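You operate a simulated robot arm through the tools that you are given. There is no shell and no other tool. Be economical: measure what you need, move in short steps, check, and stop when the job is done.

Carry out the task below with a simulated robot arm. There is one attempt and no reset: what you move stays moved.

TASK
Clamp the valve in the tester and pump it to the card's pressure.
Fine: gauge on, bleed knob shut; leave the pressure standing.
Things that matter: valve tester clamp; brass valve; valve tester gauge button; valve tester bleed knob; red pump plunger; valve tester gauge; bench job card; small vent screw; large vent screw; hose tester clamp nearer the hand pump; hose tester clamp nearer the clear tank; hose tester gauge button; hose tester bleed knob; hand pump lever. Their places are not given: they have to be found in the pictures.

It is judged by the outcome, as a careful person would: the job done as asked, and still so three seconds after it is handed in. It fails if anything else is knocked over, pushed out of place, dropped, spilled or broken.

THE ROBOT
A 7-joint arm with a two-finger parallel gripper, fixed in place. Base frame: the origin is at the foot of the arm, x ahead of it, y to its left, z up; the work surface is at about z = 850. Lengths are in mm, angles in rad, forces in N, time in s.
With the tool pointing down near the work surface it reaches from about 300 to 700 mm from the base axis. Its first joint turns from -1.152 to 1.152 rad. Payload 1.57 kg.
Tool frame: the origin (TCP) lies between the finger pads and is the grasp point; the fingertips stand 30 mm ahead of it; z points along the fingers, y is the line along which they close. The gripper opens to 110 mm. The fingers are 24 mm wide and 12 mm thick; the gripper's body (48 by 112 mm) begins 78 mm behind the TCP.
Orientation is that of the tool frame in the base frame, as [roll, pitch, yaw] about the fixed x, y, z axes, in that order (R = Rz(yaw) Ry(pitch) Rx(roll)). With the fingers straight down and closing along the base's y, the tool's x points along the base's -x, its y along +y and its z along -z.

THE INTERFACE
- The arm moves only by the tool send_rows. Its arguments are lists of equal length, an entry for each row: "travel": the shift along the base's x, y, z in mm, a list of three; "turn": the turn, a rotation vector about the base's x, y, z in rad, a list of three; "gripper": the finger opening in mm, from 0 to 110. In form: {"travel": [[x, y, z], ...], "turn": [[rx, ry, rz], ...], "gripper": [gripper, ...]}. A call has 1 to 20 rows; each row shifts and turns the commanded pose from where the row before left it. A row lasts 0.2 s, in which the tool goes at most 50 mm and 0.15 rad; a call with a longer step from one row to the next is refused whole, and so is a gripper value outside its range. A pose out of reach is approached as far as the arm can. The call stops where the force on the tool passes 40 N (or 10 N more than at its start, if that is more) or the arm is blocked; 0.2 s more then pass. The fingers move at their own pace (about 108 mm/s each) and stop on an object; they squeeze with about 36 N. The grip force told is the motor's: it shows also when the fingers shut on nothing. Time passes only in rows, and 0.2 s behind the last, so rows that do not move let the fingers close. It gives the time, the measured TCP pose, the force on the tool (base axes), the opening and the grip force at its end, in the units of the frame above (readings bear some noise).
- Cameras (640 x 400 px; columns grow to the right, rows downward): "scene" is fixed at [176.6, -397.8, 1408.9]; the picture's right is [0.69, -0.72, 0.00], its down [-0.37, -0.36, -0.86] and it looks along [0.62, 0.59, -0.52] (base axes); focal length 326 px, centre (320, 200). "wrist" rides on the gripper at [-36, 0, -80] in the tool frame; the picture's right is [0.00, -1.00, 0.00], its down [0.97, 0.00, -0.24] and it looks along [0.24, 0.00, 0.97] (tool axes); focal length 218 px, centre (320, 200).
- camera(camera): a new picture of that camera. No time passes.
- point_at(camera, pixels): there is no depth. For up to 12 entries [column, row, z] of the newest picture of that camera ("zoom" is the newest enlarged one), the place [x, y] in the base frame at which the ray of that pixel passes the height z, good to about 2 mm. No time passes.
- zoom(camera, box): a new picture of the part [left, top, right, bottom] of that camera's present view, enlarged. No time passes.
- finish_job(): hands the job in; it is judged then, once.

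Work in short steps. Measure before you move; look again where a grasp or a placing could have gone wrong, and mend it. You have 80 turns and 38 pictures in all, those below and enlarged ones among them. Open the gripper and draw the arm clear of the work before you hand the job in, unless the task says otherwise; then end with one line.

The tools are called after "Request:" as name(argument=value, ...) on one line, values as JSON. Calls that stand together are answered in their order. send_rows: Moves the arm, as the interface text tells. Its arguments: {"type":"object","properties":{"travel":{"type":"array","items":{"type":"array","items":{"type":"number"}}},"turn":{"type":"array","items":{"type":"array","items":{"type":"number"}}},"gripper":{"type":"array","items":{"type":"number"}}},"required":["travel","turn","gripper"]} The other tools are called the same way: camera (camera) takes a picture; point_at (camera, pixels) gives the place at which the rays of pixels pass given heights; zoom (camera, box) takes an enlarged picture of a part of a camera's view; finish_job () hands the job in.

At the start:

```text
time_s: 0.0
eef_pos: [417.1, 48.2, 1190.4]
tcp_rot: [-3.141, 0.0, 3.141]
ft_force: [0.5, -0.3, -0.2]
gripper_width: 110.0
finger_force: 0.1
```

scene: 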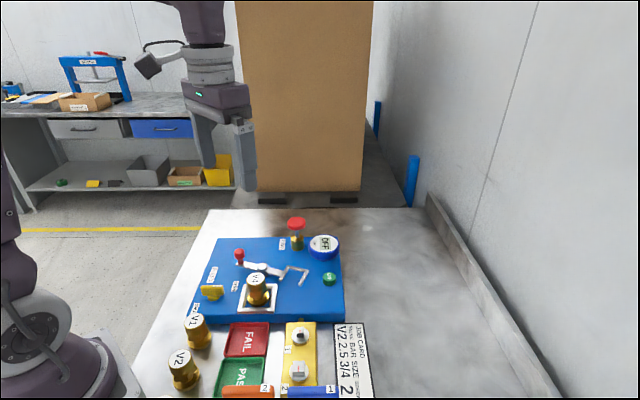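
wrist: 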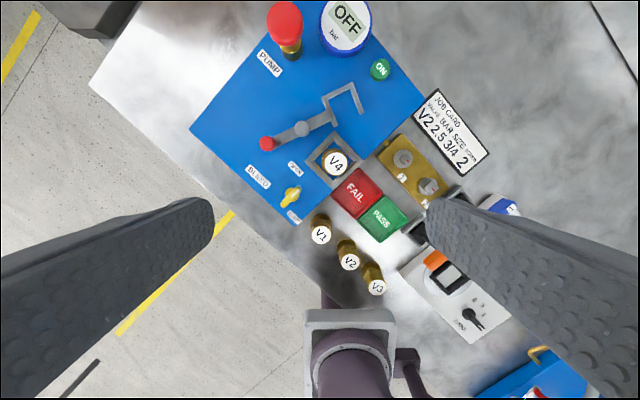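

I zoom on the job card and the tester to read them.

Request:
zoom(camera="wrist", box=[380, 80, 520, 200])

Request:
zoom(camera="wrist", box=[190, 0, 420, 230])

Request:
zoom(camera="scene", box=[160, 200, 400, 400])

```text
3.33 times, centred on (450, 140) of wrist
```

zoom: 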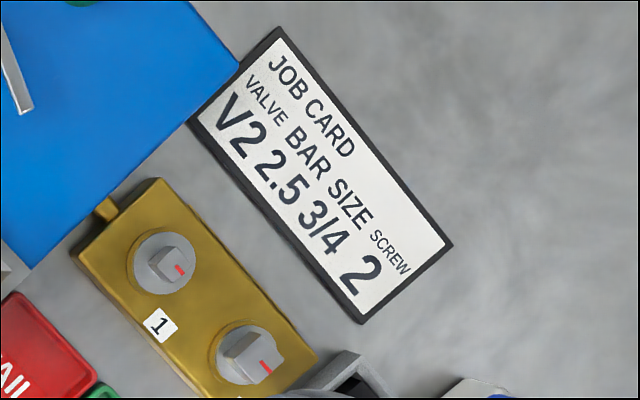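

```text
1.74 times, centred on (305, 115) of wrist
```

zoom: 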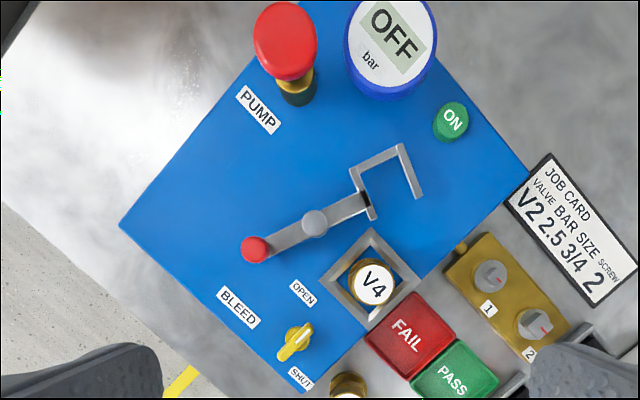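

```text
2.00 times, centred on (280, 300) of scene
```

zoom: 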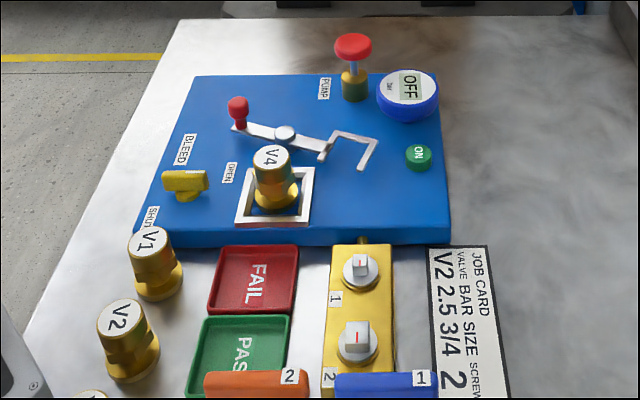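

Card reads V2, 2.5 bar; V4 stands in the tester's seat. I triangulate the tester's features in both views at several heights.

Request:
point_at(camera="wrist", pixels=[[336, 163, 850], [336, 163, 950], [267, 144, 850], [267, 144, 950], [302, 128, 850], [302, 128, 950], [291, 197, 850], [291, 197, 950], [380, 69, 850], [380, 69, 950], [286, 22, 850], [286, 22, 1000]])

Request:
point_at(camera="scene", pixels=[[255.5, 278.5, 850], [255.5, 278.5, 950], [238.5, 252, 850], [238.5, 252, 950], [262.5, 266.5, 850], [262.5, 266.5, 950], [212, 291, 850], [212, 291, 950], [329, 277.5, 850], [329, 277.5, 950], [296.5, 221, 850], [296.5, 221, 1000]])

```text
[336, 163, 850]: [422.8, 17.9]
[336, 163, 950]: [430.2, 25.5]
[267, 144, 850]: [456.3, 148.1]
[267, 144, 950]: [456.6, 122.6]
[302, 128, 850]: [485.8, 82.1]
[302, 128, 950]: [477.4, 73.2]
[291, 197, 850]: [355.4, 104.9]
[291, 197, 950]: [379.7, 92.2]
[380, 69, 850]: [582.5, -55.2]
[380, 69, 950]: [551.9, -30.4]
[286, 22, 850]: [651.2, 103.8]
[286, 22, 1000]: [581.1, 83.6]
```

```text
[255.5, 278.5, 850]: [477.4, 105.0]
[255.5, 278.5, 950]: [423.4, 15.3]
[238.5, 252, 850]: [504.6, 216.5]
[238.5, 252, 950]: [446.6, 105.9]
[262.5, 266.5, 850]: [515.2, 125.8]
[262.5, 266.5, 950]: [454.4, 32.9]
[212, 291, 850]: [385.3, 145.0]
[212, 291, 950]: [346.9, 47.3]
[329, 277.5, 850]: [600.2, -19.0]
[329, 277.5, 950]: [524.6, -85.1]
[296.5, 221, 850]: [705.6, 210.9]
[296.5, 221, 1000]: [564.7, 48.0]
```

Estimates: V4 top (429,25,939), red lever knob (457,128,930), pivot (482,77), bleed knob (367,99,897), button (570,-45,890), plunger top (599,89,962). I go over the bleed knob for a closer look.

Request:
send_rows(travel=[[-7, 13, -37], [-8, 13, -38], [-8, 13, -38], [-8, 12, -37]], turn=[[0, 0, 0], [0, 0, 0], [0, 0, 0], [0, 0, 0]], gripper=[110, 110, 110, 110])

Request:
camera(camera="wrist")

```text
time_s: 1.0
eef_pos: [386.5, 99.9, 1039.6]
tcp_rot: [3.141, 0.001, 3.142]
ft_force: [0.7, 0.0, -0.2]
gripper_width: 110.0
finger_force: 0.0
```

```text
32 pictures are left
```

wrist: 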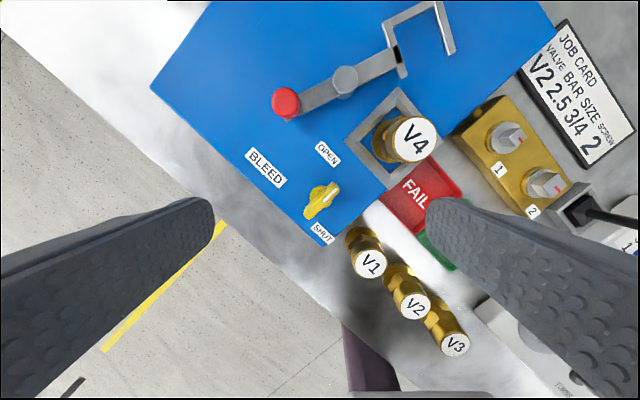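

Request:
zoom(camera="wrist", box=[240, 120, 400, 260])

Request:
zoom(camera="scene", box=[180, 250, 260, 330])

```text
2.86 times, centred on (320, 190) of wrist
```

zoom: 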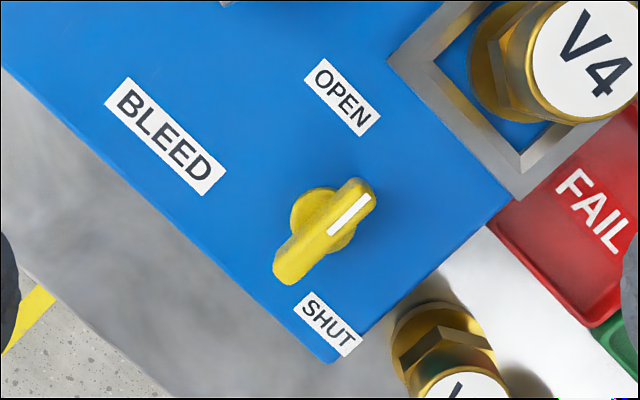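

```text
5.00 times, centred on (220, 290) of scene
```

zoom: 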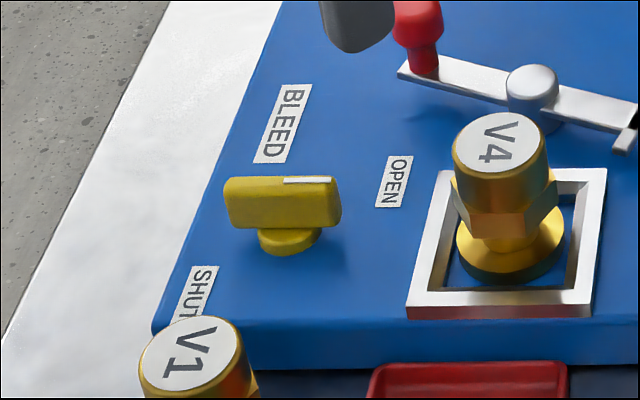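

I measure the labels and the knob's pointer in the plate's plane.

Request:
camera(camera="wrist")

Request:
point_at(camera="wrist", pixels=[[328, 154, 850], [328, 154, 890], [322.8, 233.7, 850], [322.8, 233.7, 890], [320.7, 198, 850], [320.7, 198, 890], [332, 188, 900], [310.5, 214, 900], [286, 102, 925], [286, 102, 935], [345, 80, 900], [414, 139, 939]])

Request:
point_at(camera="scene", pixels=[[234.8, 286.4, 850], [234.8, 286.4, 890], [195.4, 308.4, 850], [195.4, 308.4, 890], [214, 298, 850], [214, 298, 890], [224, 286, 900], [202, 286, 900]])

```text
29 pictures are left
```

wrist: 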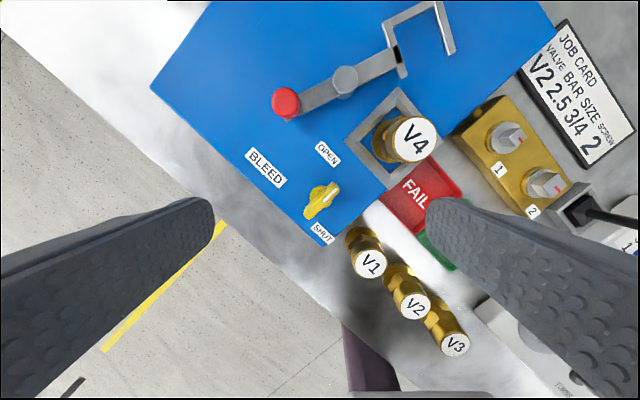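

```text
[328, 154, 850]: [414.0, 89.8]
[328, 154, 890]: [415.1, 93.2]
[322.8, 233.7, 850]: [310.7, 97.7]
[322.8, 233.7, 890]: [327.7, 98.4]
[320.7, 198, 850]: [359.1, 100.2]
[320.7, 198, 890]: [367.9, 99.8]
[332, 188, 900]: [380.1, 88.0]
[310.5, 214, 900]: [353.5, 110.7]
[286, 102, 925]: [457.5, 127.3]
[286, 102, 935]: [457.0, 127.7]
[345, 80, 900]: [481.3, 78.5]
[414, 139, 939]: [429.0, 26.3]
```

```text
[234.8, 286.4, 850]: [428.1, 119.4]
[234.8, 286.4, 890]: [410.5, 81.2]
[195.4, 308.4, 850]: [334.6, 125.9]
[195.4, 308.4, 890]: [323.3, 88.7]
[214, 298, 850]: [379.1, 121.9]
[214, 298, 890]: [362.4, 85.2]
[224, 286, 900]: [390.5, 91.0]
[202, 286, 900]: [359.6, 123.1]
```

The plate's top is at z≈879; the bleed blade is centred at (367,99.5), lying along -41°, pointer away from SHUT. I go over it with yaw -41° and the fingers at 60 mm.

Request:
send_rows(travel=[[-4, 0, -16], [-4, 0, -16], [-4, 0, -16], [-4, 0, -16], [-3.5, -0.4, -16], [0, 0, -21], [0, 0, -21]], turn=[[0, 0, -0.143], [0, 0, -0.143], [0, 0, -0.143], [0, 0, -0.143], [0, 0, -0.144], [0, 0, 0], [0, 0, 0]], gripper=[60, 60, 60, 60, 60, 60, 60])

Request:
zoom(camera="scene", box=[160, 220, 300, 330])

Request:
camera(camera="wrist")

```text
time_s: 2.6
eef_pos: [367.1, 99.8, 916.8]
tcp_rot: [-3.141, 0.0, 2.424]
ft_force: [0.0, 0.1, -0.8]
gripper_width: 59.6
finger_force: 0.1
```

```text
3.64 times, centred on (230, 275) of scene
```

zoom: 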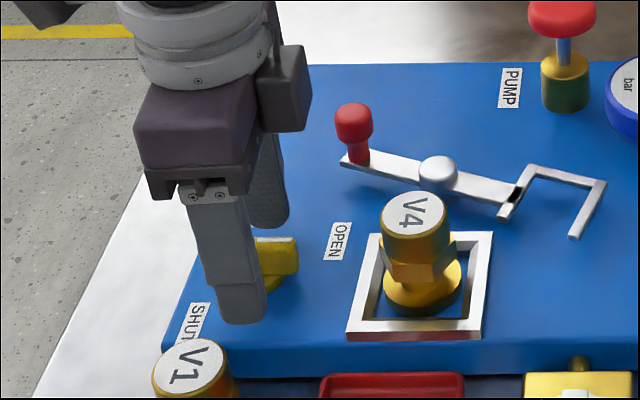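

```text
27 pictures are left
```

wrist: 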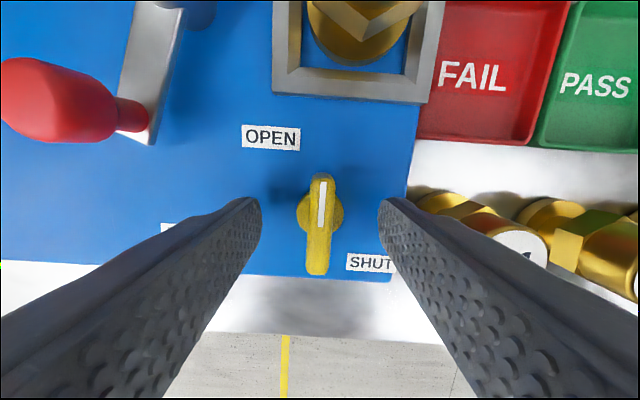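

In the plate's frame the pointer is up (by OPEN) and SHUT is to the right: clockwise quarter turn. I grip and turn partway.

Request:
send_rows(travel=[[0, 0, 0], [0, 0, 0], [0, 0, 0], [0, 0, 0], [0, 0, 0], [0, 0, 0], [0, 0, 0]], turn=[[0, 0, 0], [0, 0, 0], [0, 0, 0], [0, 0, -0.13], [0, 0, -0.13], [0, 0, -0.13], [0, 0, -0.13]], gripper=[0, 0, 0, 0, 0, 0, 0])

```text
time_s: 4.2
eef_pos: [367.6, 98.7, 917.4]
tcp_rot: [3.14, 0.0, 1.903]
ft_force: [3.1, 5.1, -10.5]
gripper_width: 10.7
finger_force: 28.6
```

Turning freely, gripping 10.7 mm. I continue toward 90°.

Request:
send_rows(travel=[[0, 0, 0], [0, 0, 0], [0, 0, 0], [0, 0, 0], [0, 0, 0], [0, 0, 0], [0, 0, 0], [0, 0, 0]], turn=[[0, 0, -0.13], [0, 0, -0.13], [0, 0, -0.13], [0, 0, -0.13], [0, 0, -0.13], [0, 0, -0.13], [0, 0, -0.13], [0, 0, -0.14]], gripper=[0, 0, 0, 0, 0, 0, 0, 0])

Request:
camera(camera="wrist")

```text
time_s: 6.0
eef_pos: [367.4, 100.6, 918.0]
tcp_rot: [3.141, -0.001, 0.854]
ft_force: [14.1, 5.3, -4.4]
gripper_width: 10.9
finger_force: 29.1
```

```text
26 pictures are left
```

wrist: 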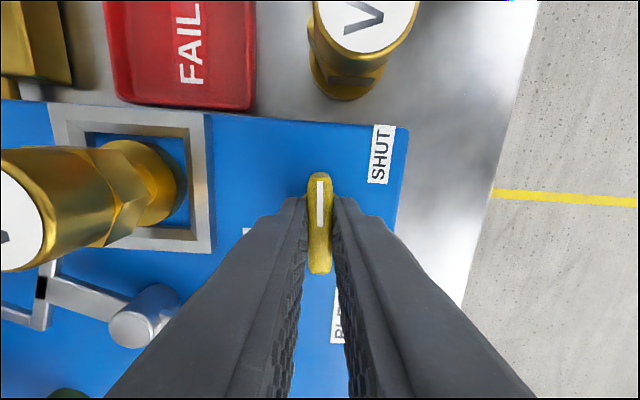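

The blade now points right, near SHUT. I nudge further to see whether it is at its stop.

Request:
send_rows(travel=[[0, 0, 0], [0, 0, 0]], turn=[[0, 0, -0.08], [0, 0, -0.08]], gripper=[0, 0, 0])

```text
refused: the lists must be of equal length
```

Request:
send_rows(travel=[[0, 0, 0], [0, 0, 0]], turn=[[0, 0, -0.08], [0, 0, -0.08]], gripper=[0, 0])

Request:
camera(camera="wrist")

```text
time_s: 6.6
eef_pos: [368.0, 98.9, 917.4]
tcp_rot: [3.14, 0.001, 0.696]
ft_force: [15.5, 0.4, -8.6]
gripper_width: 12.6
finger_force: 30.1
```

```text
25 pictures are left
```

wrist: 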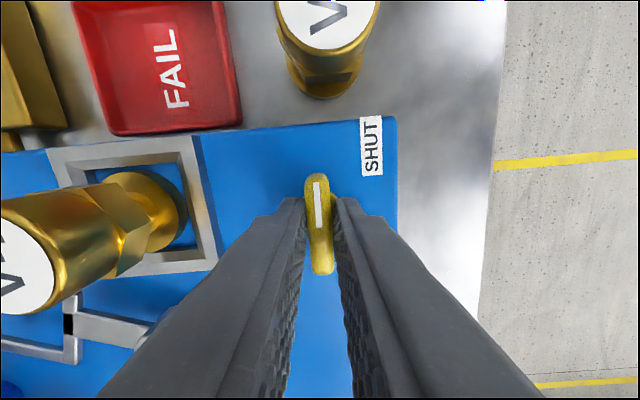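

The grip opened out and the knob stays: it is at its stop, shut. I release, rise, and go over the red clamp knob with the closing line along its arc.

Request:
send_rows(travel=[[0, 0, 0], [0, 0, 0], [0, 0, 0], [0, 0, 40], [0, 0, 40], [9, 3, 0], [10, 3, 0], [10, 3.2, 0], [10, 3.2, 0], [10, 3.2, 0], [10, 3.2, 0], [10, 3.2, 0], [10, 3.2, 0], [10, 3.4, 0]], turn=[[0, 0, 0.08], [0, 0, 0], [0, 0, 0], [0, 0, 0], [0, 0, 0], [0, 0, 0.14], [0, 0, 0.14], [0, 0, 0.14], [0, 0, 0.14], [0, 0, 0.14], [0, 0, 0.14], [0, 0, 0.14], [0, 0, 0.14], [0, 0, 0.14]], gripper=[0, 50, 50, 50, 50, 50, 50, 50, 50, 50, 50, 50, 50, 50])

Request:
camera(camera="wrist")

Request:
zoom(camera="scene", box=[160, 200, 360, 325])

```text
time_s: 9.6
eef_pos: [455.2, 128.5, 997.9]
tcp_rot: [3.141, 0.0, 2.039]
ft_force: [0.4, 0.2, 0.3]
gripper_width: 50.3
finger_force: 0.0
```

```text
24 pictures are left
```

wrist: 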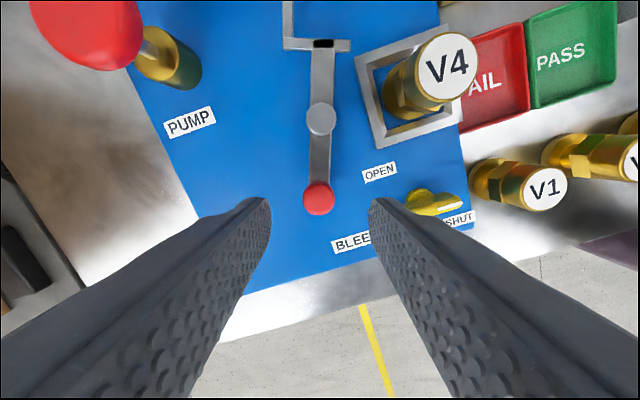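

```text
3.20 times, centred on (260, 262) of scene
```

zoom: 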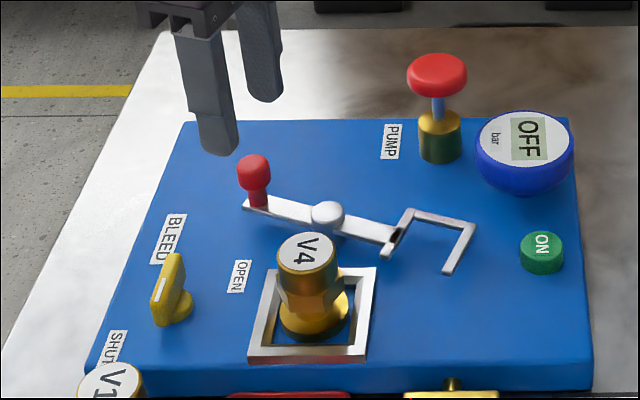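

I check the knob and pivot places from this view.

Request:
point_at(camera="wrist", pixels=[[318, 198, 920], [318, 198, 930], [320, 119, 900], [320, 119, 905], [323, 44, 895], [446, 68, 939]])

```text
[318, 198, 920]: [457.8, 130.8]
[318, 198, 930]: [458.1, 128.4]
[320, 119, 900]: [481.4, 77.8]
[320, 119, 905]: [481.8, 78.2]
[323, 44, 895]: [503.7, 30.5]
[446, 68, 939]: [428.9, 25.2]
```

Knob (458,128.5), pivot (481.5,78). I descend to z 937 and close.

Request:
send_rows(travel=[[2.8, 0, -20], [0, 0, -20], [0, 0, -21], [0, 0, 0], [0, 0, 0], [0, 0, 0]], turn=[[0, 0, 0], [0, 0, 0], [0, 0, 0], [0, 0, 0], [0, 0, 0], [0, 0, 0]], gripper=[50, 50, 50, 0, 0, 0])

Request:
camera(camera="wrist")

```text
time_s: 11.0
eef_pos: [458.5, 127.9, 936.9]
tcp_rot: [3.141, 0.001, 2.035]
ft_force: [-1.6, -1.6, -2.2]
gripper_width: 22.4
finger_force: 35.6
```

```text
22 pictures are left
```

wrist: 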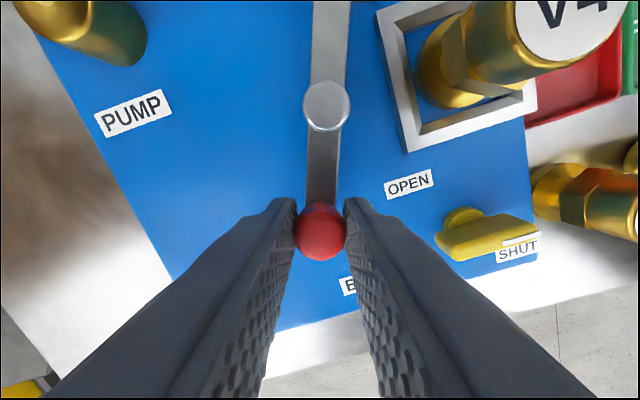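

Gripped. I swing the lever clockwise about the pivot, first 40°.

Request:
send_rows(travel=[[7.3, 2.8, 0], [7.5, 1.7, 0], [7.7, 0.7, 0], [7.8, -0.4, 0], [7.6, -1.5, 0]], turn=[[0, 0, -0.14], [0, 0, -0.14], [0, 0, -0.14], [0, 0, -0.14], [0, 0, -0.14]], gripper=[0, 0, 0, 0, 0])

Request:
zoom(camera="scene", box=[160, 200, 360, 325])

```text
time_s: 12.2
eef_pos: [496.0, 129.9, 937.6]
tcp_rot: [-3.14, 0.003, 1.333]
ft_force: [-4.1, -10.5, -3.0]
gripper_width: 22.3
finger_force: 35.1
```

```text
3.20 times, centred on (260, 262) of scene
```

zoom: 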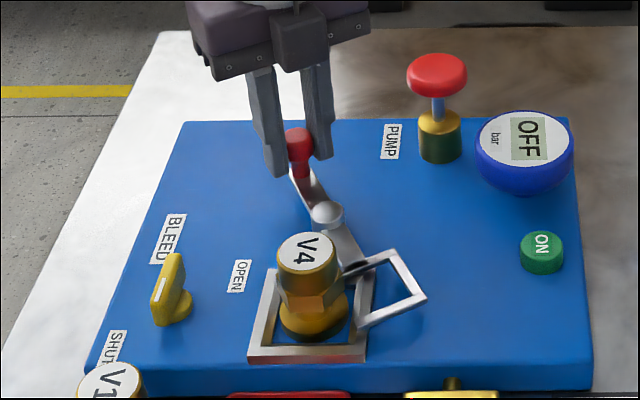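

The fork is coming round to the valve's neck. I continue.

Request:
send_rows(travel=[[7.3, -2.5, 0], [6.9, -3.5, 0], [6.3, -4.5, 0]], turn=[[0, 0, -0.14], [0, 0, -0.14], [0, 0, -0.14]], gripper=[0, 0, 0])

Request:
zoom(camera="scene", box=[160, 200, 360, 325])

```text
time_s: 13.0
eef_pos: [516.3, 120.3, 936.9]
tcp_rot: [-3.139, 0.004, 0.914]
ft_force: [-12.0, -13.0, -13.8]
gripper_width: 22.6
finger_force: 35.2
```

```text
3.20 times, centred on (260, 262) of scene
```

zoom: 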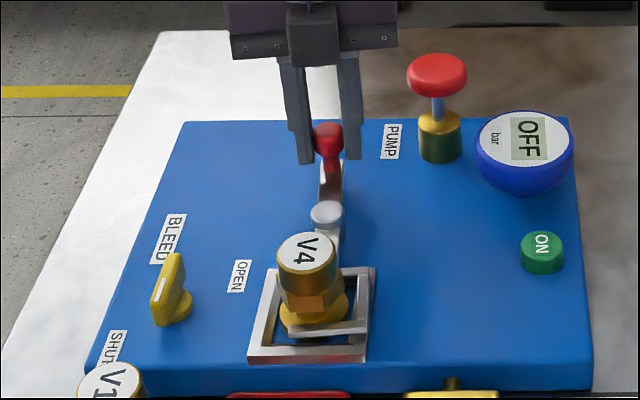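

Fork is around the valve's base, not yet fully home. I continue in small steps to the stop.

Request:
send_rows(travel=[[2.9, -2.6, 0], [2.8, -2.7, 0], [2.5, -3.0, 0], [2.4, -3.1, 0]], turn=[[0, 0, -0.07], [0, 0, -0.07], [0, 0, -0.07], [0, 0, -0.07]], gripper=[0, 0, 0, 0])

Request:
zoom(camera="scene", box=[160, 200, 360, 325])

```text
time_s: 13.8
eef_pos: [521.0, 117.6, 937.3]
tcp_rot: [-3.125, 0.003, 0.718]
ft_force: [-9.2, 5.3, 9.6]
gripper_width: 22.8
finger_force: 35.4
stopped in row 4: the force on the tool passed its limit (the readings are from after the stop); the commanded pose is now the measured one
```

```text
3.20 times, centred on (260, 262) of scene
```

zoom: 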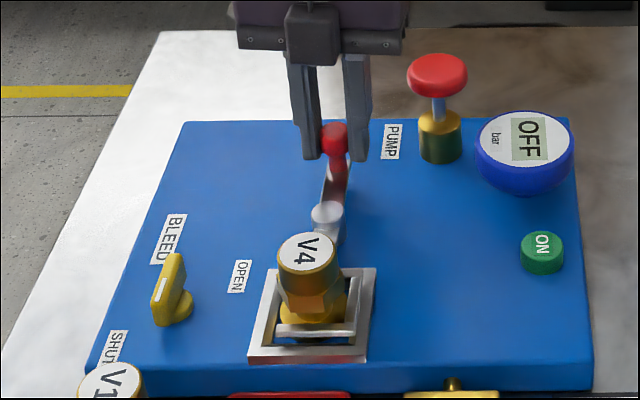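

Stopped against its limit, fork centred on the valve. I release, rise, and go with shut fingers over the ON button.

Request:
send_rows(travel=[[0, 0, 0], [0, 0, 0], [0, 0, 35], [0, 0, 38], [7, -23.2, 0], [7, -23.2, 0], [7, -23.2, 0], [7, -23.2, 0], [7, -23.2, 0], [7, -23.2, 0], [7, -23.2, 0], [0, 0, -30]], turn=[[0, 0, 0], [0, 0, 0], [0, 0, 0], [0, 0, 0], [0, 0, 0.14], [0, 0, 0.14], [0, 0, 0.14], [0, 0, 0.14], [0, 0, 0.14], [0, 0, 0.14], [0, 0, 0.14], [0, 0, 0]], gripper=[45, 45, 45, 45, 20, 0, 0, 0, 0, 0, 0, 0])

Request:
camera(camera="wrist")

Request:
zoom(camera="scene", box=[180, 200, 380, 325])

```text
time_s: 16.4
eef_pos: [571.5, -45.2, 979.0]
tcp_rot: [-3.127, 0.001, 1.698]
ft_force: [0.7, 0.1, 0.4]
gripper_width: 0.0
finger_force: 21.5
```

```text
18 pictures are left
```

wrist: 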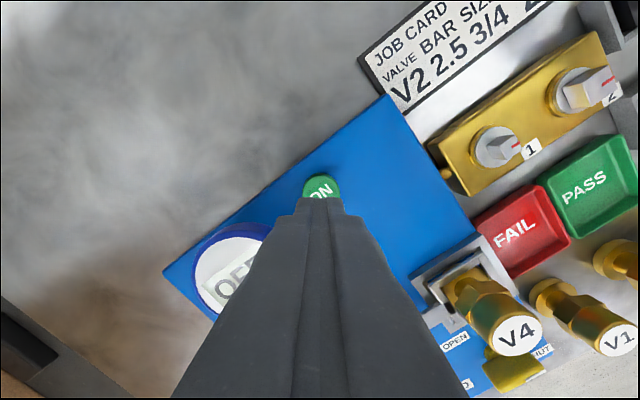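

```text
3.20 times, centred on (280, 262) of scene
```

zoom: 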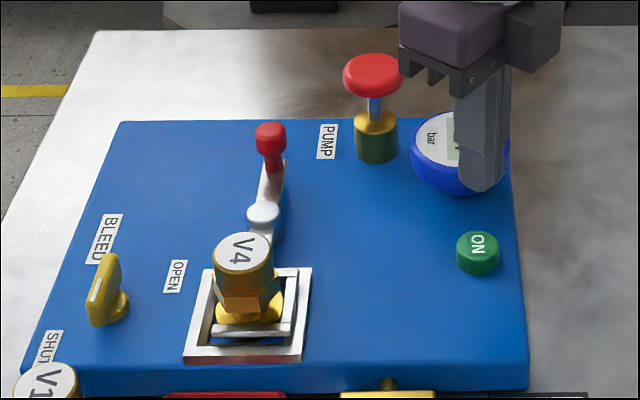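

I verify the button's place before pressing.

Request:
point_at(camera="wrist", pixels=[[321, 190, 885], [321, 190, 890]])

Request:
send_rows(travel=[[-1, 0, -25], [0, 0, -25]], turn=[[0, 0, 0], [0, 0, 0]], gripper=[0, 0])

```text
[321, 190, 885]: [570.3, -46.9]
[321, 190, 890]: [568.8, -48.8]
```

```text
time_s: 17.0
eef_pos: [569.9, -45.8, 928.9]
tcp_rot: [-3.127, 0.004, 1.695]
ft_force: [0.0, -0.1, 0.9]
gripper_width: 0.1
finger_force: 21.4
```

Above the button, tips near z 899. I press down in 2.5 mm steps.

Request:
send_rows(travel=[[0, -1, -4], [0, 0, -2.5], [0, 0, -2.5], [0, 0, -2.5]], turn=[[0, 0, 0], [0, 0, 0], [0, 0, 0], [0, 0, 0]], gripper=[0, 0, 0, 0])

Request:
zoom(camera="scene", box=[280, 210, 380, 310])

```text
time_s: 18.0
eef_pos: [570.3, -46.1, 918.4]
tcp_rot: [-3.129, 0.0, 1.696]
ft_force: [-0.1, -1.5, 2.7]
gripper_width: 0.1
finger_force: 21.8
```

```text
4.00 times, centred on (330, 260) of scene
```

zoom: 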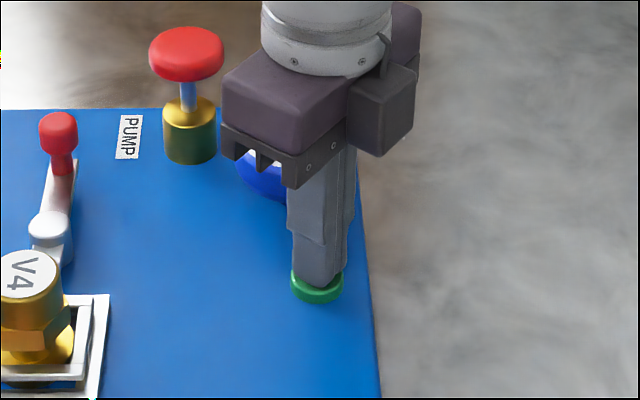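

Just in contact (2.7 N). I press on, then lift.

Request:
send_rows(travel=[[0, 0, -1.5], [0, 0, -1.5], [0, 0, -1.5]], turn=[[0, 0, 0], [0, 0, 0], [0, 0, 0]], gripper=[0, 0, 0])

Request:
camera(camera="wrist")

```text
time_s: 18.8
eef_pos: [569.6, -47.7, 915.5]
tcp_rot: [-3.13, 0.004, 1.696]
ft_force: [-6.4, 0.7, 35.8]
gripper_width: 0.0
finger_force: 22.2
```

```text
15 pictures are left
```

wrist: 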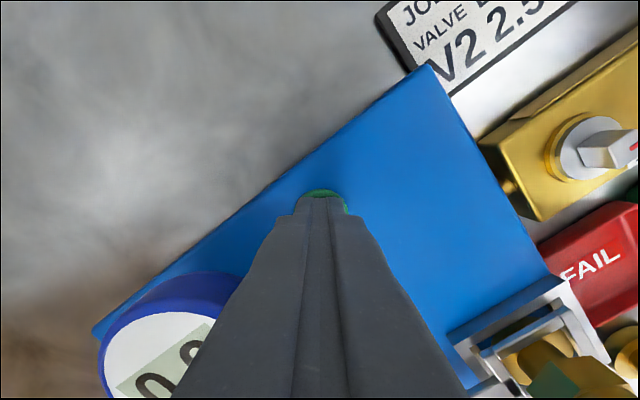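

Gauge shows "0.0": it is on. I lift and move over the pump plunger.

Request:
send_rows(travel=[[0, 0, 35], [0, 0, 35], [0, 0, 35], [7.3, 34, 0], [7.3, 34, 0], [7.3, 34, 0], [7.3, 34, 0]], turn=[[0, 0, 0], [0, 0, 0], [0, 0, 0], [0, 0, 0], [0, 0, 0], [0, 0, 0], [0, 0, 0]], gripper=[0, 0, 0, 0, 0, 0, 0])

Request:
camera(camera="wrist")

Request:
zoom(camera="scene", box=[260, 180, 380, 290])

```text
time_s: 20.4
eef_pos: [599.2, 88.6, 1018.8]
tcp_rot: [-3.126, 0.0, 1.696]
ft_force: [0.1, 0.1, -0.7]
gripper_width: 0.0
finger_force: 21.2
```

```text
14 pictures are left
```

wrist: 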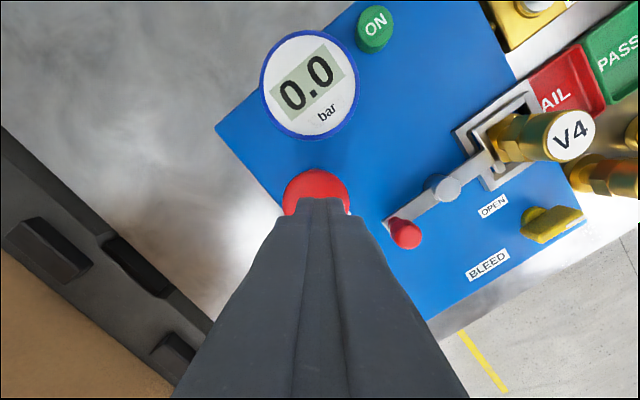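

```text
3.64 times, centred on (320, 235) of scene
```

zoom: 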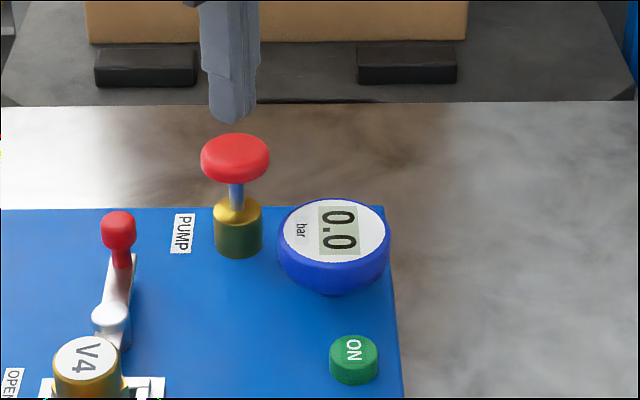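

The gauge is readable from here. I make one plunger stroke: down 45 mm total in steps, then back up.

Request:
send_rows(travel=[[0, 0, -20], [0, 0, -5], [0, 0, -4], [0, 0, -4], [0, 0, -4], [0, 0, -4]], turn=[[0, 0, 0], [0, 0, 0], [0, 0, 0], [0, 0, 0], [0, 0, 0], [0, 0, 0]], gripper=[0, 0, 0, 0, 0, 0])

Request:
camera(camera="wrist")

```text
time_s: 21.8
eef_pos: [598.2, 88.4, 977.9]
tcp_rot: [-3.129, 0.001, 1.697]
ft_force: [1.8, -1.0, 2.5]
gripper_width: 0.0
finger_force: 21.6
```

```text
12 pictures are left
```

wrist: 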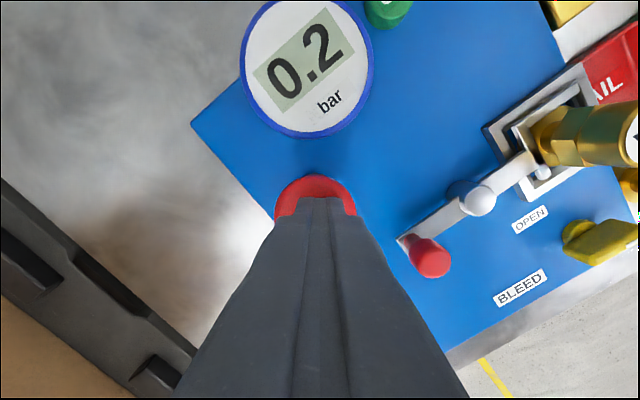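

0.2 bar already, rising with travel. I press on to the end of the stroke.

Request:
send_rows(travel=[[0, 0, -4], [0, 0, -4], [0, 0, -4], [0, 0, -4]], turn=[[0, 0, 0], [0, 0, 0], [0, 0, 0], [0, 0, 0]], gripper=[0, 0, 0, 0])

Request:
camera(camera="wrist")

```text
time_s: 22.8
eef_pos: [599.0, 89.4, 962.3]
tcp_rot: [-3.132, 0.0, 1.696]
ft_force: [-5.4, -0.8, 22.8]
gripper_width: 0.3
finger_force: 21.5
```

```text
11 pictures are left
```

wrist: 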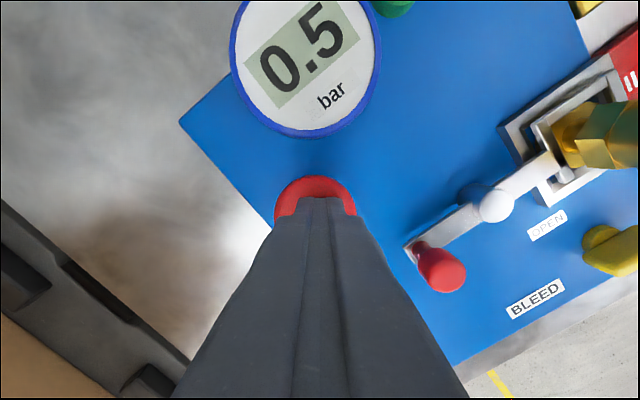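

0.5 bar at the stroke's end. I raise to let the plunger return, then make a second stroke, and read.

Request:
send_rows(travel=[[0, 0, 16], [0, 0, 20], [0, 0, 5], [0, 0, 0], [0, 0, 0], [0, 0, -13], [0, 0, -8], [0, 0, -8], [0, 0, -6], [0, 0, -5], [0, 0, -1]], turn=[[0, 0, 0], [0, 0, 0], [0, 0, 0], [0, 0, 0], [0, 0, 0], [0, 0, 0], [0, 0, 0], [0, 0, 0], [0, 0, 0], [0, 0, 0], [0, 0, 0]], gripper=[0, 0, 0, 0, 0, 0, 0, 0, 0, 0, 0])

Request:
camera(camera="wrist")

```text
time_s: 25.2
eef_pos: [600.0, 89.7, 963.6]
tcp_rot: [-3.131, 0.002, 1.696]
ft_force: [-2.7, 0.3, 24.8]
gripper_width: 0.0
finger_force: 20.9
```

```text
10 pictures are left
```

wrist: 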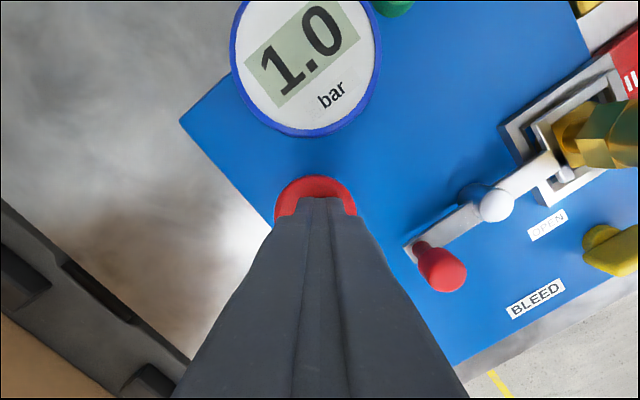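

1.0 bar: 0.5 per stroke, and it holds. I make two more strokes.

Request:
send_rows(travel=[[0, 0, 16], [0, 0, 20], [0, 0, 5], [0, 0, 0], [0, 0, 0], [0, 0, -13], [0, 0, -8], [0, 0, -8], [0, 0, -6], [0, 0, -5], [0, 0, -1]], turn=[[0, 0, 0], [0, 0, 0], [0, 0, 0], [0, 0, 0], [0, 0, 0], [0, 0, 0], [0, 0, 0], [0, 0, 0], [0, 0, 0], [0, 0, 0], [0, 0, 0]], gripper=[0, 0, 0, 0, 0, 0, 0, 0, 0, 0, 0])

Request:
send_rows(travel=[[0, 0, 16], [0, 0, 20], [0, 0, 5], [0, 0, 0], [0, 0, 0], [0, 0, -13], [0, 0, -8], [0, 0, -8], [0, 0, -6], [0, 0, -5], [0, 0, -1]], turn=[[0, 0, 0], [0, 0, 0], [0, 0, 0], [0, 0, 0], [0, 0, 0], [0, 0, 0], [0, 0, 0], [0, 0, 0], [0, 0, 0], [0, 0, 0], [0, 0, 0]], gripper=[0, 0, 0, 0, 0, 0, 0, 0, 0, 0, 0])

Request:
camera(camera="wrist")

```text
time_s: 27.6
eef_pos: [599.2, 89.3, 963.0]
tcp_rot: [-3.13, 0.002, 1.695]
ft_force: [-1.8, 0.6, 22.3]
gripper_width: 0.0
finger_force: 21.4
```

```text
time_s: 30.0
eef_pos: [600.0, 89.2, 963.2]
tcp_rot: [-3.133, 0.002, 1.697]
ft_force: [-1.0, -1.9, 26.0]
gripper_width: 0.0
finger_force: 21.9
```

```text
9 pictures are left
```

wrist: 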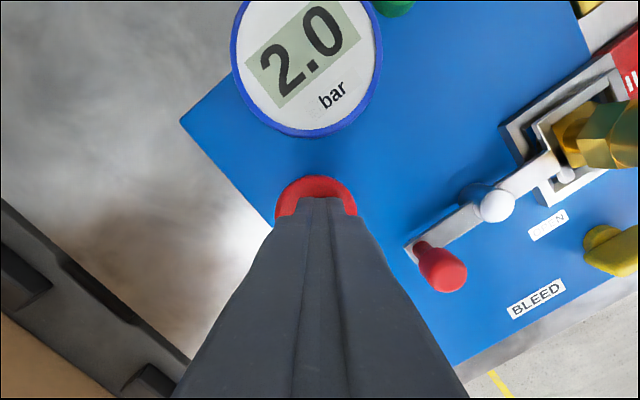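

2.0 bar; one last stroke, then I rise clear and read.

Request:
send_rows(travel=[[0, 0, 16], [0, 0, 20], [0, 0, 5], [0, 0, 0], [0, 0, 0], [0, 0, -13], [0, 0, -8], [0, 0, -8], [0, 0, -6], [0, 0, -5], [0, 0, -1], [0, 0, 16], [0, 0, 25], [0, 0, 30], [0, 0, 30], [0, 0, 0], [0, 0, 0]], turn=[[0, 0, 0], [0, 0, 0], [0, 0, 0], [0, 0, 0], [0, 0, 0], [0, 0, 0], [0, 0, 0], [0, 0, 0], [0, 0, 0], [0, 0, 0], [0, 0, 0], [0, 0, 0], [0, 0, 0], [0, 0, 0], [0, 0, 0], [0, 0, 0], [0, 0, 0]], gripper=[0, 0, 0, 0, 0, 0, 0, 0, 0, 0, 0, 0, 0, 0, 0, 0, 0])

Request:
camera(camera="wrist")

```text
time_s: 33.6
eef_pos: [599.8, 88.3, 1061.3]
tcp_rot: [-3.13, 0.002, 1.697]
ft_force: [0.7, -0.1, -0.5]
gripper_width: 0.2
finger_force: 20.7
```

```text
8 pictures are left
```

wrist: 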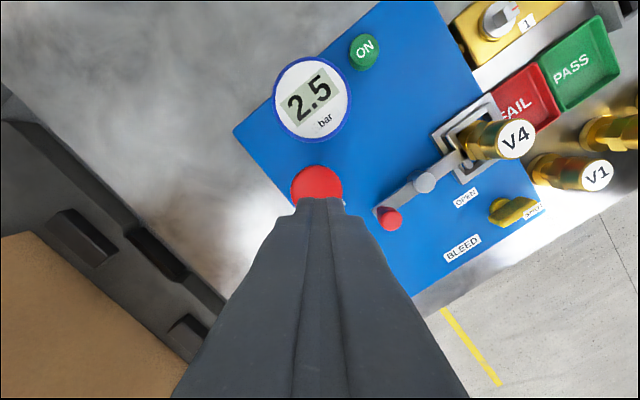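

2.5 bar. I open the gripper, draw up and back, wait several seconds, and check that it holds.

Request:
send_rows(travel=[[0, 0, 40], [0, 0, 40], [-30, 0, 30], [-40, 0, 0], [-40, 0, 0], [-40, 0, 0], [0, 0, 0], [0, 0, 0], [0, 0, 0], [0, 0, 0], [0, 0, 0], [0, 0, 0], [0, 0, 0], [0, 0, 0], [0, 0, 0], [0, 0, 0], [0, 0, 0], [0, 0, 0]], turn=[[0, 0, 0], [0, 0, 0], [0, 0, 0.14], [0, 0, 0.14], [0, 0, 0.14], [0, 0, 0.14], [0, 0, 0], [0, 0, 0], [0, 0, 0], [0, 0, 0], [0, 0, 0], [0, 0, 0], [0, 0, 0], [0, 0, 0], [0, 0, 0], [0, 0, 0], [0, 0, 0], [0, 0, 0]], gripper=[0, 0, 110, 110, 110, 110, 110, 110, 110, 110, 110, 110, 110, 110, 110, 110, 110, 110])

Request:
zoom(camera="scene", box=[160, 200, 400, 350])

Request:
camera(camera="scene")

```text
time_s: 37.4
eef_pos: [448.7, 89.6, 1173.2]
tcp_rot: [-3.127, 0.003, 2.259]
ft_force: [-0.8, 0.5, -0.7]
gripper_width: 110.0
finger_force: 0.1
```

```text
2.67 times, centred on (280, 275) of scene
```

zoom: 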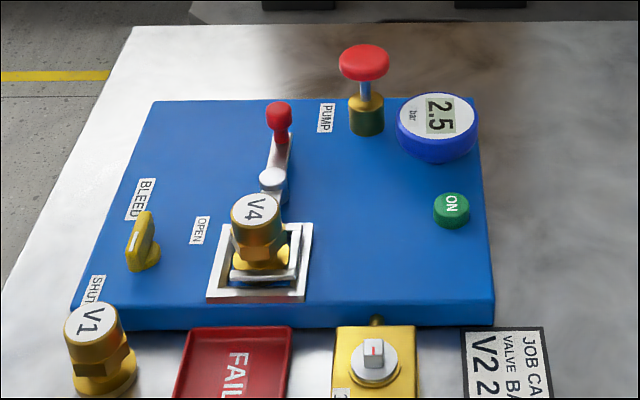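

```text
6 pictures are left
```

scene: 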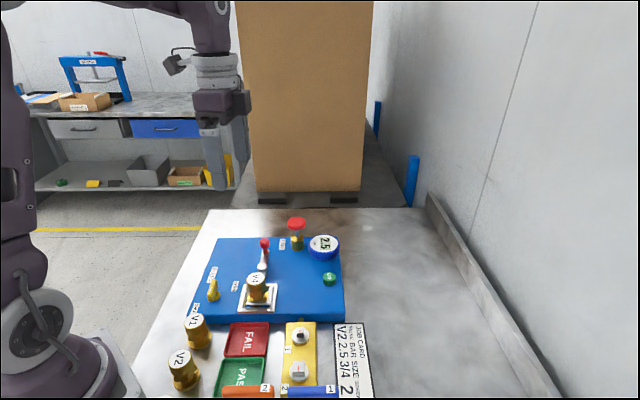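

The gauge still shows 2.5 bar after several seconds. The clamp is home, the bleed knob is shut and the arm is clear, so I hand the job in.

Request:
finish_job()

```text
The job is handed in.
```

I clamped the valve standing in the tester, V4, and pumped it to the card's 2.5 bar, which was still standing about four seconds later with the gauge on and the bleed knob shut; the card names valve V2, but I took "the valve in the tester" as the one already seated and did not swap it.
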